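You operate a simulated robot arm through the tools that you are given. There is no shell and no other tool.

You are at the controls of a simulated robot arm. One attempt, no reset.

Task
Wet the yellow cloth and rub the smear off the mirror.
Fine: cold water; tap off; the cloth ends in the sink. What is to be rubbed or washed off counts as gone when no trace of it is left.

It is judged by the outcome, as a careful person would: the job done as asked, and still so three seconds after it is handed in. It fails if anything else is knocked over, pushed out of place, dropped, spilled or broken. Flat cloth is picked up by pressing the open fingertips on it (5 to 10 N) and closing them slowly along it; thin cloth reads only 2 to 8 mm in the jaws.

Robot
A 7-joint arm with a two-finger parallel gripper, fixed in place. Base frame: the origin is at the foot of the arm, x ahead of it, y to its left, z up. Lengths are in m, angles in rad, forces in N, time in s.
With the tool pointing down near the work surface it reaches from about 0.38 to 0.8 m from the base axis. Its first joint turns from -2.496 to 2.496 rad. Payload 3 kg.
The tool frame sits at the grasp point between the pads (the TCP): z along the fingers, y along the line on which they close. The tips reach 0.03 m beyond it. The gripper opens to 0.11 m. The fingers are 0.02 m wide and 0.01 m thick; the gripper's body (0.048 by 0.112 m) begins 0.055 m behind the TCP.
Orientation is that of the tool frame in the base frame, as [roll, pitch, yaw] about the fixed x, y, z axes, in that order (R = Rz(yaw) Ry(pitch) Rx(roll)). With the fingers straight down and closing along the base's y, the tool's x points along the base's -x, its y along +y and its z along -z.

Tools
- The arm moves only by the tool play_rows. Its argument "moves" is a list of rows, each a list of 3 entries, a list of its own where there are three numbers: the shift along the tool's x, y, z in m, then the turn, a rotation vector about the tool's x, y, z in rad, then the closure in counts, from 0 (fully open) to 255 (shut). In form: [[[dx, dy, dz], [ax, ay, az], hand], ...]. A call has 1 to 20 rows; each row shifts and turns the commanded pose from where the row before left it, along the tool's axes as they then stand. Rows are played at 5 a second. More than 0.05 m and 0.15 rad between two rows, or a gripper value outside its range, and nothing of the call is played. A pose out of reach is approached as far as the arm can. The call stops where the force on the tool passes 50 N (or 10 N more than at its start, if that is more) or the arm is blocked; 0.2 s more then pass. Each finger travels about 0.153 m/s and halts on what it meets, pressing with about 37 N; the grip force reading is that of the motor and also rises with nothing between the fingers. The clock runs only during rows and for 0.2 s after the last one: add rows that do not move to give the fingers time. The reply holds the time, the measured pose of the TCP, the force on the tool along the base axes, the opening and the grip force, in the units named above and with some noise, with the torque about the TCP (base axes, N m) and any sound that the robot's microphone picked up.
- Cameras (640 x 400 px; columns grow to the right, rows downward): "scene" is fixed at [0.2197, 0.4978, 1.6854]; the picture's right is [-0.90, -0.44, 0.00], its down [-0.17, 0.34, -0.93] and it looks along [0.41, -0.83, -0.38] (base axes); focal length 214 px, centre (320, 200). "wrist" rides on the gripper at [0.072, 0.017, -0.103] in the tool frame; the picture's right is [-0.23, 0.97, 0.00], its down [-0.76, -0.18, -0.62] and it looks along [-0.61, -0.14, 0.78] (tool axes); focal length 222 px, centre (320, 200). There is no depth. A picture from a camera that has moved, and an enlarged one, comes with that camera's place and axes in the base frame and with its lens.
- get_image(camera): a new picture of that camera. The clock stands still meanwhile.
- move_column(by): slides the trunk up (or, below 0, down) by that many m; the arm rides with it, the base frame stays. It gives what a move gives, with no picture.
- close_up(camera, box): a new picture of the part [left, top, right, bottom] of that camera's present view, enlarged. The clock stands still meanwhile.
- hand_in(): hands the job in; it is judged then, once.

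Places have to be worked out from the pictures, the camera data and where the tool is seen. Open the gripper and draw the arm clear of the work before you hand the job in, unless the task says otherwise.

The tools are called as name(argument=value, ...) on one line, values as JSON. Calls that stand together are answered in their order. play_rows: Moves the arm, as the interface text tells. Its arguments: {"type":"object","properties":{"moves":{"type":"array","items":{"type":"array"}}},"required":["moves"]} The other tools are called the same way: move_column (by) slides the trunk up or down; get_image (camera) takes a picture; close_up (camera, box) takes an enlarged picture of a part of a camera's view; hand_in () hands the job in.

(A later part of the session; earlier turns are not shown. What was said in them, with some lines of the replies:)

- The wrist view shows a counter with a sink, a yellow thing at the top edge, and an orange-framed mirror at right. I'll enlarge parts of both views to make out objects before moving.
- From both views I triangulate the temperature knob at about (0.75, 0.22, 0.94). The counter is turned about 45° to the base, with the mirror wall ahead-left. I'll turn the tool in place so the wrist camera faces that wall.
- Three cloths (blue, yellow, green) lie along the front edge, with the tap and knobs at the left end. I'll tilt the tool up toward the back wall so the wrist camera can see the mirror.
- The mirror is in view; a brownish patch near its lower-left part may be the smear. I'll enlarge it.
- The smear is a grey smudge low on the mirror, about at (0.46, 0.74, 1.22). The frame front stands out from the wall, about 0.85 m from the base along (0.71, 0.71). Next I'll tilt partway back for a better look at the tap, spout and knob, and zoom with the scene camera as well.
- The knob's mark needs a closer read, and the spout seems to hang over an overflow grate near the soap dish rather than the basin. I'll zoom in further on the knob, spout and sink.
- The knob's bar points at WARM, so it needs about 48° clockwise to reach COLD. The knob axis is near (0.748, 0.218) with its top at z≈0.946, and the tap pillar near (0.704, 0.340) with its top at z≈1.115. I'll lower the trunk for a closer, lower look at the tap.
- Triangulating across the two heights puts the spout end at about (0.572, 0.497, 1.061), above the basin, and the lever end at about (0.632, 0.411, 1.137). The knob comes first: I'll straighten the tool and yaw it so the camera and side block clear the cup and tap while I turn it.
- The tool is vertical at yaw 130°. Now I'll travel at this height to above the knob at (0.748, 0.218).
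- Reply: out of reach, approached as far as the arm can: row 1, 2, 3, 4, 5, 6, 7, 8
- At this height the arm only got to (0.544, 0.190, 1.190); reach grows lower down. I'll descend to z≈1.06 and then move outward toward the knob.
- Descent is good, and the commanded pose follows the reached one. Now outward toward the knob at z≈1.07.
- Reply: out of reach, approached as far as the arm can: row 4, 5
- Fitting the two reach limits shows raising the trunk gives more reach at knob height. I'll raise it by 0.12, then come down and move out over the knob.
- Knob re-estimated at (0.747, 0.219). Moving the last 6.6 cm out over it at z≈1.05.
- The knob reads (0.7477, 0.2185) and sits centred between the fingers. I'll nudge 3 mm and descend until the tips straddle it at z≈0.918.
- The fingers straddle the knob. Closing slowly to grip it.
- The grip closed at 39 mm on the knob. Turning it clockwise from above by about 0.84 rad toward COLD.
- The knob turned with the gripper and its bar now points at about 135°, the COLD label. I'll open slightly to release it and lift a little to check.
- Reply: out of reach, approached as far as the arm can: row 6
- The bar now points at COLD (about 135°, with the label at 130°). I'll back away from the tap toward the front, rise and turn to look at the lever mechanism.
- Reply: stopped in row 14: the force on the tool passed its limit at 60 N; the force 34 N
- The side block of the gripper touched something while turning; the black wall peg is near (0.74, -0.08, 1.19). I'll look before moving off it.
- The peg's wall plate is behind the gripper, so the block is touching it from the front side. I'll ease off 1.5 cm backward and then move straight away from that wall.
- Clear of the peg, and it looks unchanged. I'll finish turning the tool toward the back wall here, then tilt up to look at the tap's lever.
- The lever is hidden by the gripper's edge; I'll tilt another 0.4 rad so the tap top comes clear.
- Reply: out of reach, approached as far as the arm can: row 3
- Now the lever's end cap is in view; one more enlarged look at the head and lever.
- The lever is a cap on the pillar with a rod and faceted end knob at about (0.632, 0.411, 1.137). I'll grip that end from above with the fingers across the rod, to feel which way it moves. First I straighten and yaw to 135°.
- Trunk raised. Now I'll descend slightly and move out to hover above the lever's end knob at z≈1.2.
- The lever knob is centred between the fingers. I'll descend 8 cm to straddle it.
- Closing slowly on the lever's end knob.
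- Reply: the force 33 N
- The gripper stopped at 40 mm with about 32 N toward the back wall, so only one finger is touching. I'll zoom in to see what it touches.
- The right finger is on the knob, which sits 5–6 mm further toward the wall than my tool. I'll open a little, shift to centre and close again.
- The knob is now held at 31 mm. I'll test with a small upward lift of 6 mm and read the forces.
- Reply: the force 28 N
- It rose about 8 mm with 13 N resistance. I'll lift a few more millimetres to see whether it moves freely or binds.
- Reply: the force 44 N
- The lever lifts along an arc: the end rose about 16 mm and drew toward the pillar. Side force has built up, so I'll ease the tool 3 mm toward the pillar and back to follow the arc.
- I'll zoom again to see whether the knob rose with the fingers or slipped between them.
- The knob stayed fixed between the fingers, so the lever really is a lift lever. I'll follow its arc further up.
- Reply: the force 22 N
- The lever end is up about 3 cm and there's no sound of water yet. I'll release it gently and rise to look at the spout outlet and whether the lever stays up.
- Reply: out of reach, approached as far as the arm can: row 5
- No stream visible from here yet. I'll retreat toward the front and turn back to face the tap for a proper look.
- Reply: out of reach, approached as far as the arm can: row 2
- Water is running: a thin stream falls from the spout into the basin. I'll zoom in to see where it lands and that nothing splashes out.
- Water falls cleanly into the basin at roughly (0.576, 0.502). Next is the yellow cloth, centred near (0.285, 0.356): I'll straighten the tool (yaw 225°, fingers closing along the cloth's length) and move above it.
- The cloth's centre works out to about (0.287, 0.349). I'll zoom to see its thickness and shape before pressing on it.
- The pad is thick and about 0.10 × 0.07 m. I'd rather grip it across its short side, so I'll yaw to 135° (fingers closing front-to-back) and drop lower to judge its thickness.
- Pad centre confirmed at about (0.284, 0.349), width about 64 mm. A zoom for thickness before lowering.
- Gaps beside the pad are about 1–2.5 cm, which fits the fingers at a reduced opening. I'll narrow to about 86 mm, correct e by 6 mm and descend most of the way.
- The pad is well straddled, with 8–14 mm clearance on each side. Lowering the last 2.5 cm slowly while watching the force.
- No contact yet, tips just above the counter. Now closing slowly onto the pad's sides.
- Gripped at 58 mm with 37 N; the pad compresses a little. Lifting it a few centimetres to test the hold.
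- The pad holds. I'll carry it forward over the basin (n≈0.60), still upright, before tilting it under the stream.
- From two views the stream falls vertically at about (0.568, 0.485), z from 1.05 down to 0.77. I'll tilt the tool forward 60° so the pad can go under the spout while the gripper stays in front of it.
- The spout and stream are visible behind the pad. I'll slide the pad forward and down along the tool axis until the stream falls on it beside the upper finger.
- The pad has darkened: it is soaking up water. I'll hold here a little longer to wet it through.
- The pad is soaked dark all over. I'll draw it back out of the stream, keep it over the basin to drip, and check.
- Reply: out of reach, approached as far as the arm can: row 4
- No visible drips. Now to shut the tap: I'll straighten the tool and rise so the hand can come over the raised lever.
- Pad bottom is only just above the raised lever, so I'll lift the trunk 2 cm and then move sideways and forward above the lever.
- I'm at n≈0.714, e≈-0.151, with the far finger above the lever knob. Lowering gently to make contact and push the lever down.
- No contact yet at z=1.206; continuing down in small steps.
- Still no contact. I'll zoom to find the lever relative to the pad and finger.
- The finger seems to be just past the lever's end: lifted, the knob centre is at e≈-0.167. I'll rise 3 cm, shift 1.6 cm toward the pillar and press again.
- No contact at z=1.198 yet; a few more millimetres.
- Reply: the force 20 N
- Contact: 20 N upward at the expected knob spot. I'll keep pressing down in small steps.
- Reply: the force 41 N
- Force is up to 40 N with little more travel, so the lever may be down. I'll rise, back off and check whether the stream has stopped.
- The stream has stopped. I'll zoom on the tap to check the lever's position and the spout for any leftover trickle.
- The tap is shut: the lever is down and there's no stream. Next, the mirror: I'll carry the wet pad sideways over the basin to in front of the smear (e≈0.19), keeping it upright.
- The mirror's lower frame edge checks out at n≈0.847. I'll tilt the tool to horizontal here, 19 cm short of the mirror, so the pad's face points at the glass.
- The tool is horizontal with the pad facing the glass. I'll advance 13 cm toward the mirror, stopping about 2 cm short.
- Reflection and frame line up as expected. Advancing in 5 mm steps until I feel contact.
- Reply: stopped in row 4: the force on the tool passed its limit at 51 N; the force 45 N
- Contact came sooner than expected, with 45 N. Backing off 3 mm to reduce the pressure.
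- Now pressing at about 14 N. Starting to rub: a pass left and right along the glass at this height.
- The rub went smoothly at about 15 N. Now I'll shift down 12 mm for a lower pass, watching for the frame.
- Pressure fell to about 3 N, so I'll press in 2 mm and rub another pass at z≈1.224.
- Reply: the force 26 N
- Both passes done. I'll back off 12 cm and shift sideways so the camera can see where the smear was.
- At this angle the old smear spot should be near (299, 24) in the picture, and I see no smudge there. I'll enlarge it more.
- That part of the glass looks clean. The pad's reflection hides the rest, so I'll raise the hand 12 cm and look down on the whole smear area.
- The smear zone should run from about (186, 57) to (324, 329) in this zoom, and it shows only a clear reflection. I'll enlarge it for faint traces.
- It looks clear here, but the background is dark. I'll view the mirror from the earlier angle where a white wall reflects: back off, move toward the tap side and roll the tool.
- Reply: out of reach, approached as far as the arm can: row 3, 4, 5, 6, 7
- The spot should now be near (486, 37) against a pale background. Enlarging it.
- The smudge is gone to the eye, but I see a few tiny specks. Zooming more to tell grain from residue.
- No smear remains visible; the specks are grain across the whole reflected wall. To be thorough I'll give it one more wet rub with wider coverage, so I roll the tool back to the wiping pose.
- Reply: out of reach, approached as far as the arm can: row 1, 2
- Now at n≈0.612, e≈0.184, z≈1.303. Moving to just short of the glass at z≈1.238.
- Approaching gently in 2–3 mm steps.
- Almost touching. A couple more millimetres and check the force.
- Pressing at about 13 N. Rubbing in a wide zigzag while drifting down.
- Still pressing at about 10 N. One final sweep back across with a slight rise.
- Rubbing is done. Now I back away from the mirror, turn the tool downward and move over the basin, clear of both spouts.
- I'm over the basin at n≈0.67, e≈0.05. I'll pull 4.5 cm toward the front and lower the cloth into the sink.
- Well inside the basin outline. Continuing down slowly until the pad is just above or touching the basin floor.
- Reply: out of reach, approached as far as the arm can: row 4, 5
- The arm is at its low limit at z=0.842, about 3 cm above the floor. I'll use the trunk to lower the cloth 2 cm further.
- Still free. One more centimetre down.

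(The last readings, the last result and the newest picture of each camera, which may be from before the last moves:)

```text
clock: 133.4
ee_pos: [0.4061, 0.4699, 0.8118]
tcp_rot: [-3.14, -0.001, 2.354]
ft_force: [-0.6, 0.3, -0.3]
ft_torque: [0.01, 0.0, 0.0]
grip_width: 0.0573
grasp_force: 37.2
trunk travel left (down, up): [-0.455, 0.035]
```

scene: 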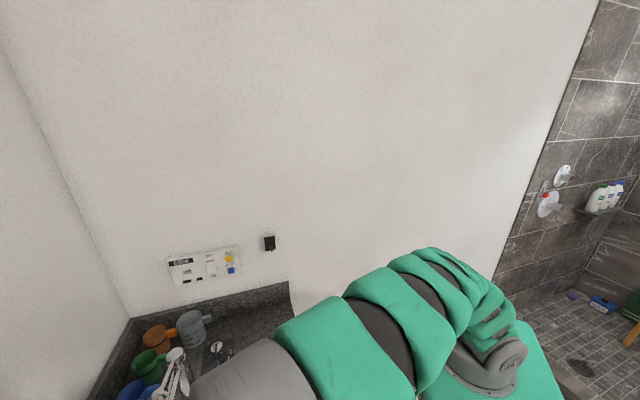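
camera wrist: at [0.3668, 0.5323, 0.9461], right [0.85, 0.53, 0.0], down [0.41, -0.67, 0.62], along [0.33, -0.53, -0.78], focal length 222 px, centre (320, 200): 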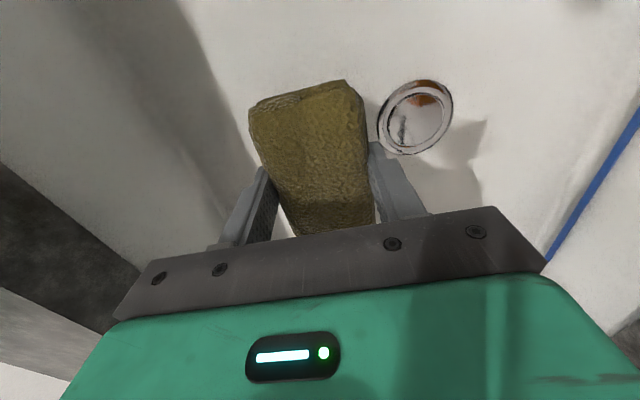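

Close to the floor now. Opening the fingers gently to let the cloth rest in the basin.

play_rows(moves=[[[0, 0, 0], [0, 0, 0], 120], [[0, 0, 0], [0, 0, 0], 95], [[0, 0, 0], [0, 0, 0], 70], [[0, 0, 0], [0, 0, 0], 45], [[0, 0, 0], [0, 0, 0], 45], [[0, 0, 0], [0, 0, 0], 45]])

get_image(camera="wrist")

```text
clock: 134.8
ee_pos: [0.4052, 0.469, 0.8128]
tcp_rot: [-3.141, 0.0, 2.354]
ft_force: [0.3, 0.3, -0.3]
ft_torque: [0.05, 0.03, 0.0]
grip_width: 0.0904
grasp_force: 0.2
trunk travel left (down, up): [-0.455, 0.035]
```

```text
taken
camera wrist: at [0.3668, 0.5324, 0.9162], right [0.85, 0.53, 0.0], down [0.41, -0.67, 0.62], along [0.33, -0.53, -0.78], focal length 222 px, centre (320, 200)
```

wrist: 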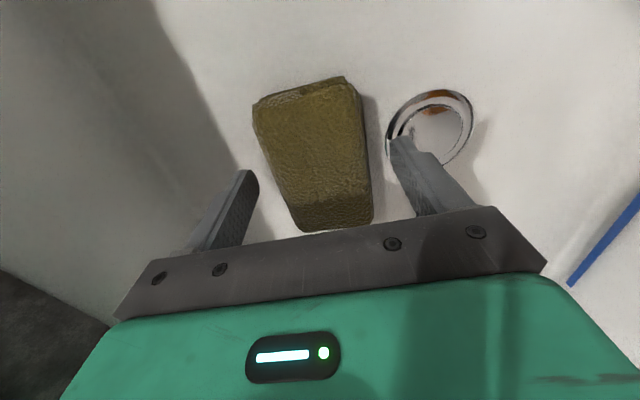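

The cloth rests in the basin and the fingers are clear of it. Lifting straight up.

play_rows(moves=[[[0, 0, -0.03], [0, 0, 0], 45], [[0, 0, -0.04], [0, 0, 0], 45], [[0, 0, -0.045], [0, 0, 0], 45], [[0, 0, -0.045], [0, 0, 0], 45], [[0, 0, -0.045], [0, 0, 0], 45], [[0, 0, -0.045], [0, 0, 0], 45], [[0, 0, -0.045], [0, 0, 0], 45], [[0, 0, -0.045], [0, 0, 0], 45], [[0, 0, -0.045], [0, 0, 0], 45], [[0, 0, 0], [0, 0, 0], 45]])

get_image(camera="wrist")

```text
clock: 137.0
ee_pos: [0.4081, 0.4706, 1.199]
tcp_rot: [-3.14, -0.001, 2.355]
ft_force: [0.4, -0.5, 0.4]
ft_torque: [0.02, -0.03, -0.02]
grip_width: 0.0906
grasp_force: 0.0
trunk travel left (down, up): [-0.455, 0.035]
```

```text
taken
camera wrist: at [0.3688, 0.5345, 1.3027], right [0.85, 0.53, 0.0], down [0.41, -0.66, 0.62], along [0.33, -0.53, -0.78], focal length 222 px, centre (320, 200)
```

wrist: 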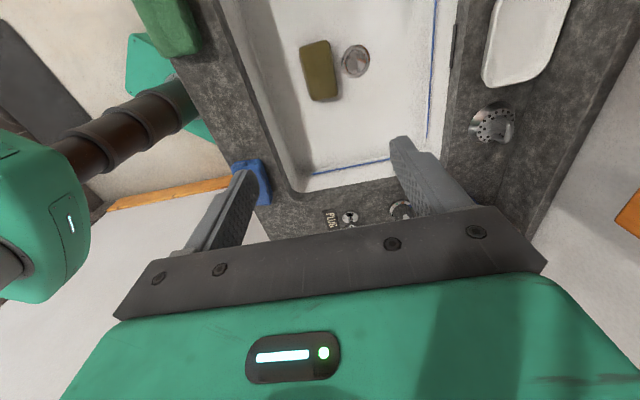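

The cloth lies in the basin beside the drain with no water running. I'll retreat toward the front, turn to face the wall, and check the tap and mirror once more.

play_rows(moves=[[[0, -0.04, 0], [0, 0, 0], 0], [[0, -0.04, 0], [0, 0, 0], 0], [[0, -0.04, 0], [0, 0, 0], 0], [[0, 0, 0], [0, 0, -0.1428], 0], [[0, 0, 0], [0, 0, -0.1428], 0], [[0, 0, 0], [0, 0, -0.1428], 0], [[0, 0, 0], [0, 0, -0.1428], 0], [[0, 0, 0], [0, 0, -0.1428], 0], [[0, 0, 0], [0, 0, -0.1428], 0], [[0, 0, 0], [0, 0, -0.1428], 0], [[0, 0, 0], [0, 0, -0.1428], 0], [[0, 0, 0], [0, 0, -0.1428], 0], [[0, 0, 0], [0, 0, -0.1428], 0], [[0, 0, 0], [0, 0, -0.1428], 0], [[0, -0.04, 0], [0, 0, 0], 0], [[0, -0.04, 0], [0, 0, 0], 0], [[0, -0.04, 0], [0, 0, 0], 0], [[0, -0.04, 0], [0, 0, 0], 0], [[0, 0, 0], [0, 0, 0], 0]])

move_column(by=-0.1)

play_rows(moves=[[[0, 0, -0.04], [0, 0, 0], 0], [[0, 0, -0.04], [0, -0.13, 0], 0], [[0, 0, 0], [0, -0.14, 0], 0], [[0, 0, 0], [0, -0.14, 0], 0], [[0, 0, 0], [0, -0.14, 0], 0], [[0, 0, 0], [0, -0.14, 0], 0], [[0, 0, 0], [0, 0, 0], 0]])

get_image(camera="wrist")

```text
clock: 141.0
ee_pos: [0.437, 0.2698, 1.1956]
tcp_rot: [3.139, -0.001, -2.358]
ft_force: [0.8, 0.4, -0.2]
ft_torque: [0.01, 0.02, 0.01]
grip_width: 0.11
grasp_force: 0.0
trunk travel left (down, up): [-0.455, 0.035]
```

```text
clock: 142.3
ee_pos: [0.4364, 0.2701, 1.0959]
tcp_rot: [3.138, -0.002, -2.357]
ft_force: [0.3, -0.2, -0.1]
ft_torque: [-0.03, -0.02, 0.0]
grip_width: 0.1097
grasp_force: 0.0
trunk travel left (down, up): [-0.355, 0.135]
```

```text
clock: 143.9
ee_pos: [0.4363, 0.2706, 1.1741]
tcp_rot: [3.139, 0.689, -2.361]
ft_force: [-0.3, 0.6, -0.1]
ft_torque: [0.03, 0.01, 0.02]
grip_width: 0.1099
grasp_force: 0.1
trunk travel left (down, up): [-0.355, 0.135]
```

```text
taken
camera wrist: at [0.3387, 0.1964, 1.2093], right [-0.56, 0.81, 0.15], down [0.26, 0.01, 0.96], along [0.78, 0.58, -0.22], focal length 222 px, centre (320, 200)
```

wrist: 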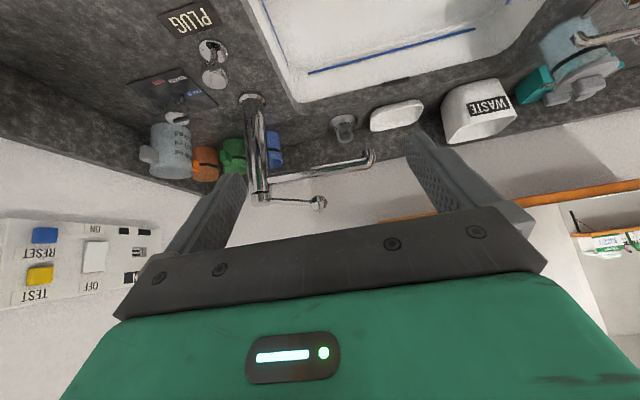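

The lever is down in line with the spout and no water runs. Zooming on the tap and the mirror to confirm.

close_up(camera="wrist", box=[230, 60, 420, 220])

close_up(camera="wrist", box=[480, 160, 640, 260])

get_image(camera="scene")

```text
2.50 times, centred on (325, 140) of wrist
camera zoom: at [0.3387, 0.1964, 1.2093], right [-0.56, 0.81, 0.15], down [0.26, 0.01, 0.96], along [0.78, 0.58, -0.22], focal length 555 px, centre (308, 350)
```

zoom: 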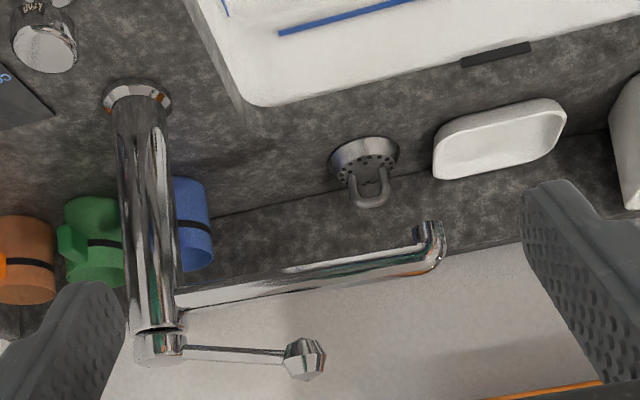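

```text
4.00 times, centred on (560, 210) of wrist
camera zoom: at [0.3387, 0.1964, 1.2093], right [-0.56, 0.81, 0.15], down [0.26, 0.01, 0.96], along [0.78, 0.58, -0.22], focal length 888 px, centre (-640, 160)
```

zoom: 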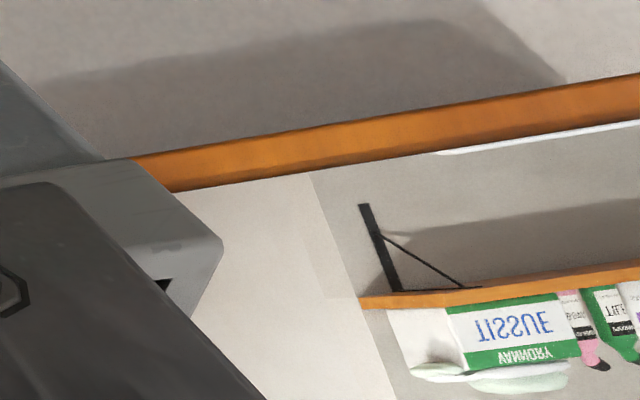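

```text
taken
```

scene: 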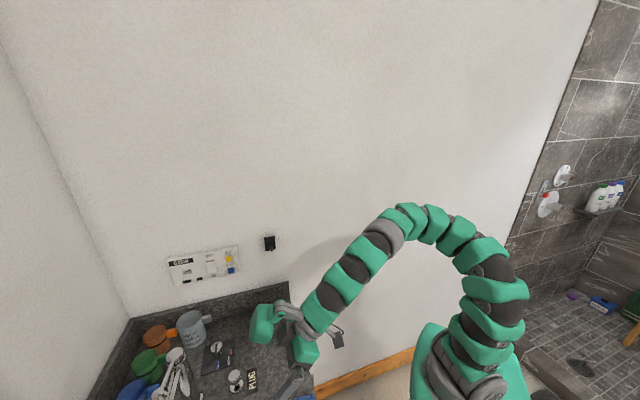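

The tap is fully closed. The gripper hides part of the smear zone here, so I'll shift 9 cm sideways for a clear view of it.

play_rows(moves=[[[0, -0.045, 0], [0, 0, 0], 0], [[0, -0.045, 0], [0, 0, 0], 0], [[0, 0, 0], [0, -0.1, 0], 0], [[0, 0, 0], [0, -0.1, 0], 0], [[0, 0, 0], [0, 0, 0], 0]])

get_image(camera="wrist")

close_up(camera="wrist", box=[480, 100, 640, 220])

```text
clock: 145.1
ee_pos: [0.5013, 0.207, 1.1738]
tcp_rot: [3.14, 0.889, -2.364]
ft_force: [0.1, 0.2, 0.1]
ft_torque: [-0.01, 0.06, -0.01]
grip_width: 0.1099
grasp_force: 0.1
trunk travel left (down, up): [-0.355, 0.135]
```

```text
taken
camera wrist: at [0.4002, 0.1299, 1.1833], right [-0.59, 0.79, 0.18], down [0.12, -0.13, 0.98], along [0.8, 0.6, -0.02], focal length 222 px, centre (320, 200)
```

wrist: 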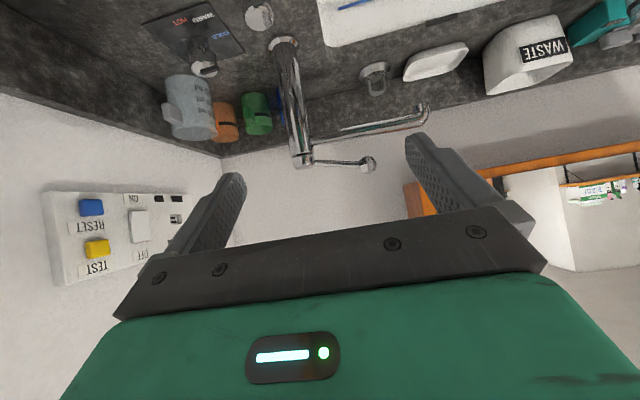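

```text
3.33 times, centred on (560, 160) of wrist
camera zoom: at [0.4002, 0.1299, 1.1833], right [-0.59, 0.79, 0.18], down [0.12, -0.13, 0.98], along [0.8, 0.6, -0.02], focal length 740 px, centre (-480, 333)
```

zoom: 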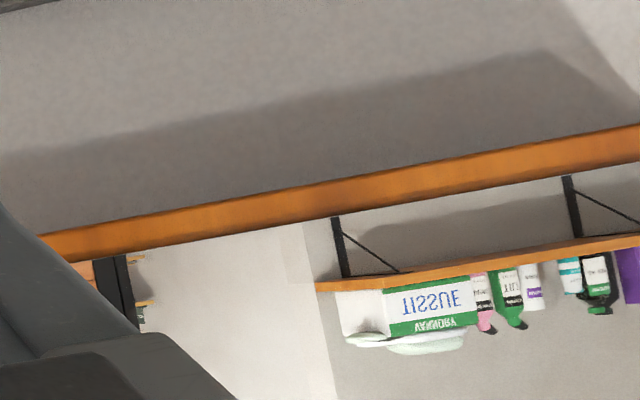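

The zone around (324, 275) in this zoom shows crisp reflections. One last enlarged look for any faint remainder.

close_up(camera="wrist", box=[515, 145, 611, 205])

close_up(camera="wrist", box=[540, 150, 588, 180])

```text
6.67 times, centred on (563, 175) of wrist
camera zoom: at [0.4002, 0.1299, 1.1833], right [-0.59, 0.79, 0.18], down [0.12, -0.13, 0.98], along [0.8, 0.6, -0.02], focal length 1481 px, centre (-1300, 367)
```

zoom: 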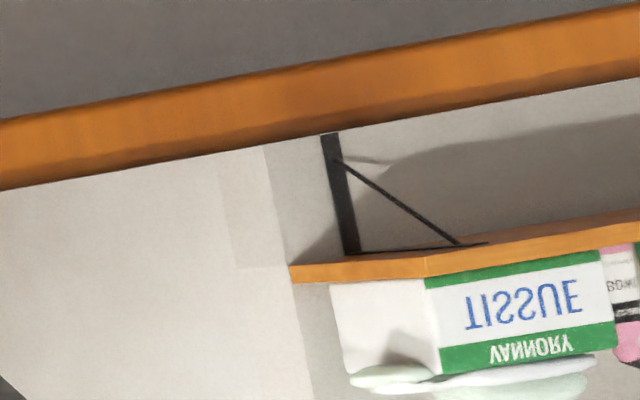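

```text
13.33 times, centred on (564, 165) of wrist
camera zoom: at [0.4002, 0.1299, 1.1833], right [-0.59, 0.79, 0.18], down [0.12, -0.13, 0.98], along [0.8, 0.6, -0.02], focal length 2962 px, centre (-2933, 667)
```

zoom: 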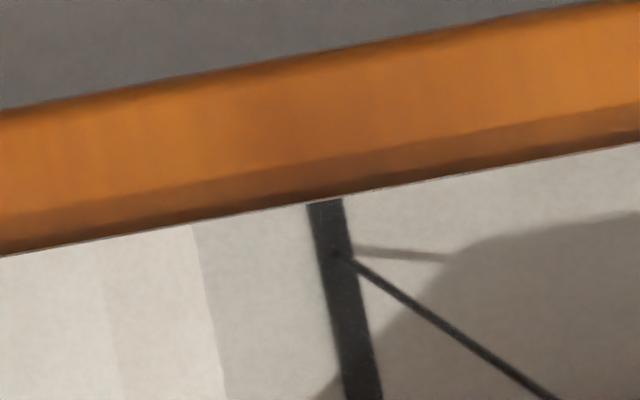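

The mirror is clean, the tap is off and the cloth is in the sink. I'll straighten up, raise and draw the arm clear, then check the sink once more.

play_rows(moves=[[[0, 0, 0], [0, 0.148, 0], 0], [[0, 0, 0], [0, 0.148, 0], 0], [[0, 0, 0], [0, 0.148, 0], 0], [[0, 0, 0], [0, 0.148, 0], 0], [[0, 0, 0], [0, 0.148, 0], 0], [[0, 0, 0], [0, 0.148, 0], 0], [[0.04, 0, -0.02], [0, 0, 0], 0], [[0.04, 0, -0.03], [0, 0, 0], 0], [[0, 0.02, -0.045], [0, 0, 0], 0], [[0, 0.02, -0.045], [0, 0, 0], 0], [[0, 0, -0.045], [0, 0, 0], 0], [[0, 0, 0], [0, 0, 0], 0]])

move_column(by=0.1)

get_image(camera="wrist")

get_image(camera="scene")

```text
clock: 147.7
ee_pos: [0.3837, 0.1541, 1.3171]
tcp_rot: [3.141, 0.054, -2.36]
ft_force: [0.6, 1.1, 0.7]
ft_torque: [-0.01, -0.03, 0.02]
grip_width: 0.11
grasp_force: 0.0
out of reach, approached as far as the arm can: row 5, 6
trunk travel left (down, up): [-0.355, 0.135]
```

```text
clock: 149.1
ee_pos: [0.3845, 0.1548, 1.415]
tcp_rot: [-3.141, 0.052, -2.362]
ft_force: [-0.1, 0.3, 0.0]
ft_torque: [0.0, 0.03, 0.0]
grip_width: 0.1098
grasp_force: 0.1
trunk travel left (down, up): [-0.455, 0.035]
```

```text
taken
camera wrist: at [0.3175, 0.1123, 1.5159], right [-0.52, 0.85, 0.01], down [0.64, 0.39, 0.66], along [0.56, 0.35, -0.75], focal length 222 px, centre (320, 200)
```

wrist: 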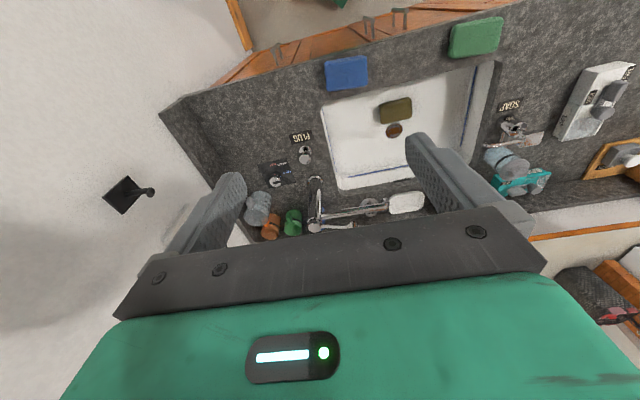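

```text
taken
```

scene: 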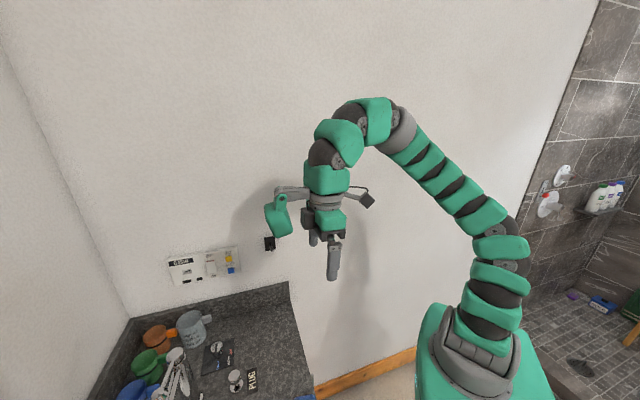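

Everything looks in place and the cloth is in the basin. A final zoom over the counter for drips or displaced items before handing in.

close_up(camera="wrist", box=[160, 0, 420, 240])

close_up(camera="wrist", box=[310, 40, 560, 220])

```text
1.67 times, centred on (290, 120) of wrist
camera zoom: at [0.3175, 0.1123, 1.5159], right [-0.52, 0.85, 0.01], down [0.64, 0.39, 0.66], along [0.56, 0.35, -0.75], focal length 370 px, centre (370, 333)
```

zoom: 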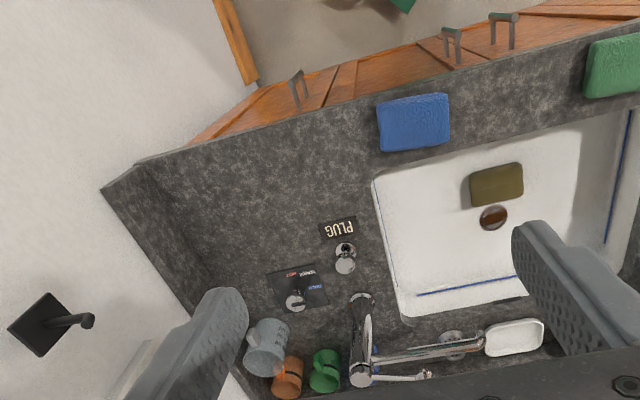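

```text
2.22 times, centred on (435, 130) of wrist
camera zoom: at [0.3175, 0.1123, 1.5159], right [-0.52, 0.85, 0.01], down [0.64, 0.39, 0.66], along [0.56, 0.35, -0.75], focal length 494 px, centre (64, 356)
```

zoom: 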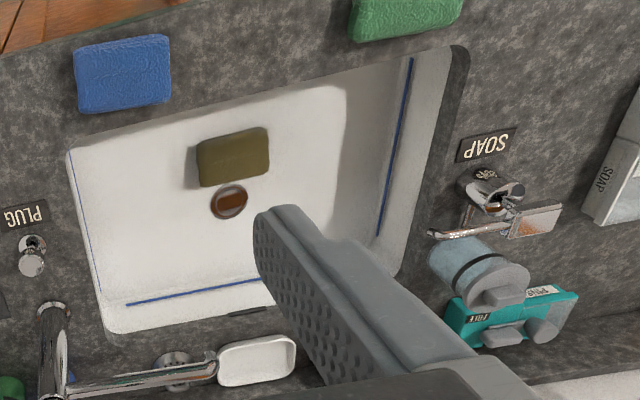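

The checks are good: the smear is gone, the tap is off and set to cold, and the wet yellow cloth is in the sink. The counter has no visible drips or moved items, and the gripper is open and clear. Handing in.

hand_in()

```text
The job is handed in.
```

I wet the yellow cloth in cold water, rubbed the smear off the mirror, and handed the job in. No result has come back yet.

- **Water:** the temperature knob was on WARM, so I turned it to COLD before opening the tap. The tap is now off, with the lever down and nothing running from the spout.
- **Mirror:** I rubbed the smear in two rounds, about 10 to 25 N most of the time. I could see no trace of it in close-ups after each round.
- **Cloth:** it is lying in the sink beside the drain, still wet.
- **Contacts:**
  - The side of the gripper hit the black peg on the side wall at about 60 N while I was turning it. The peg looked unmoved afterwards.
  - The first press on the mirror went to about 50 N before I backed off.
- **Surroundings:** in the last pictures nothing else looked moved and I saw no drips on the counter. The arm was drawn back with the gripper open.
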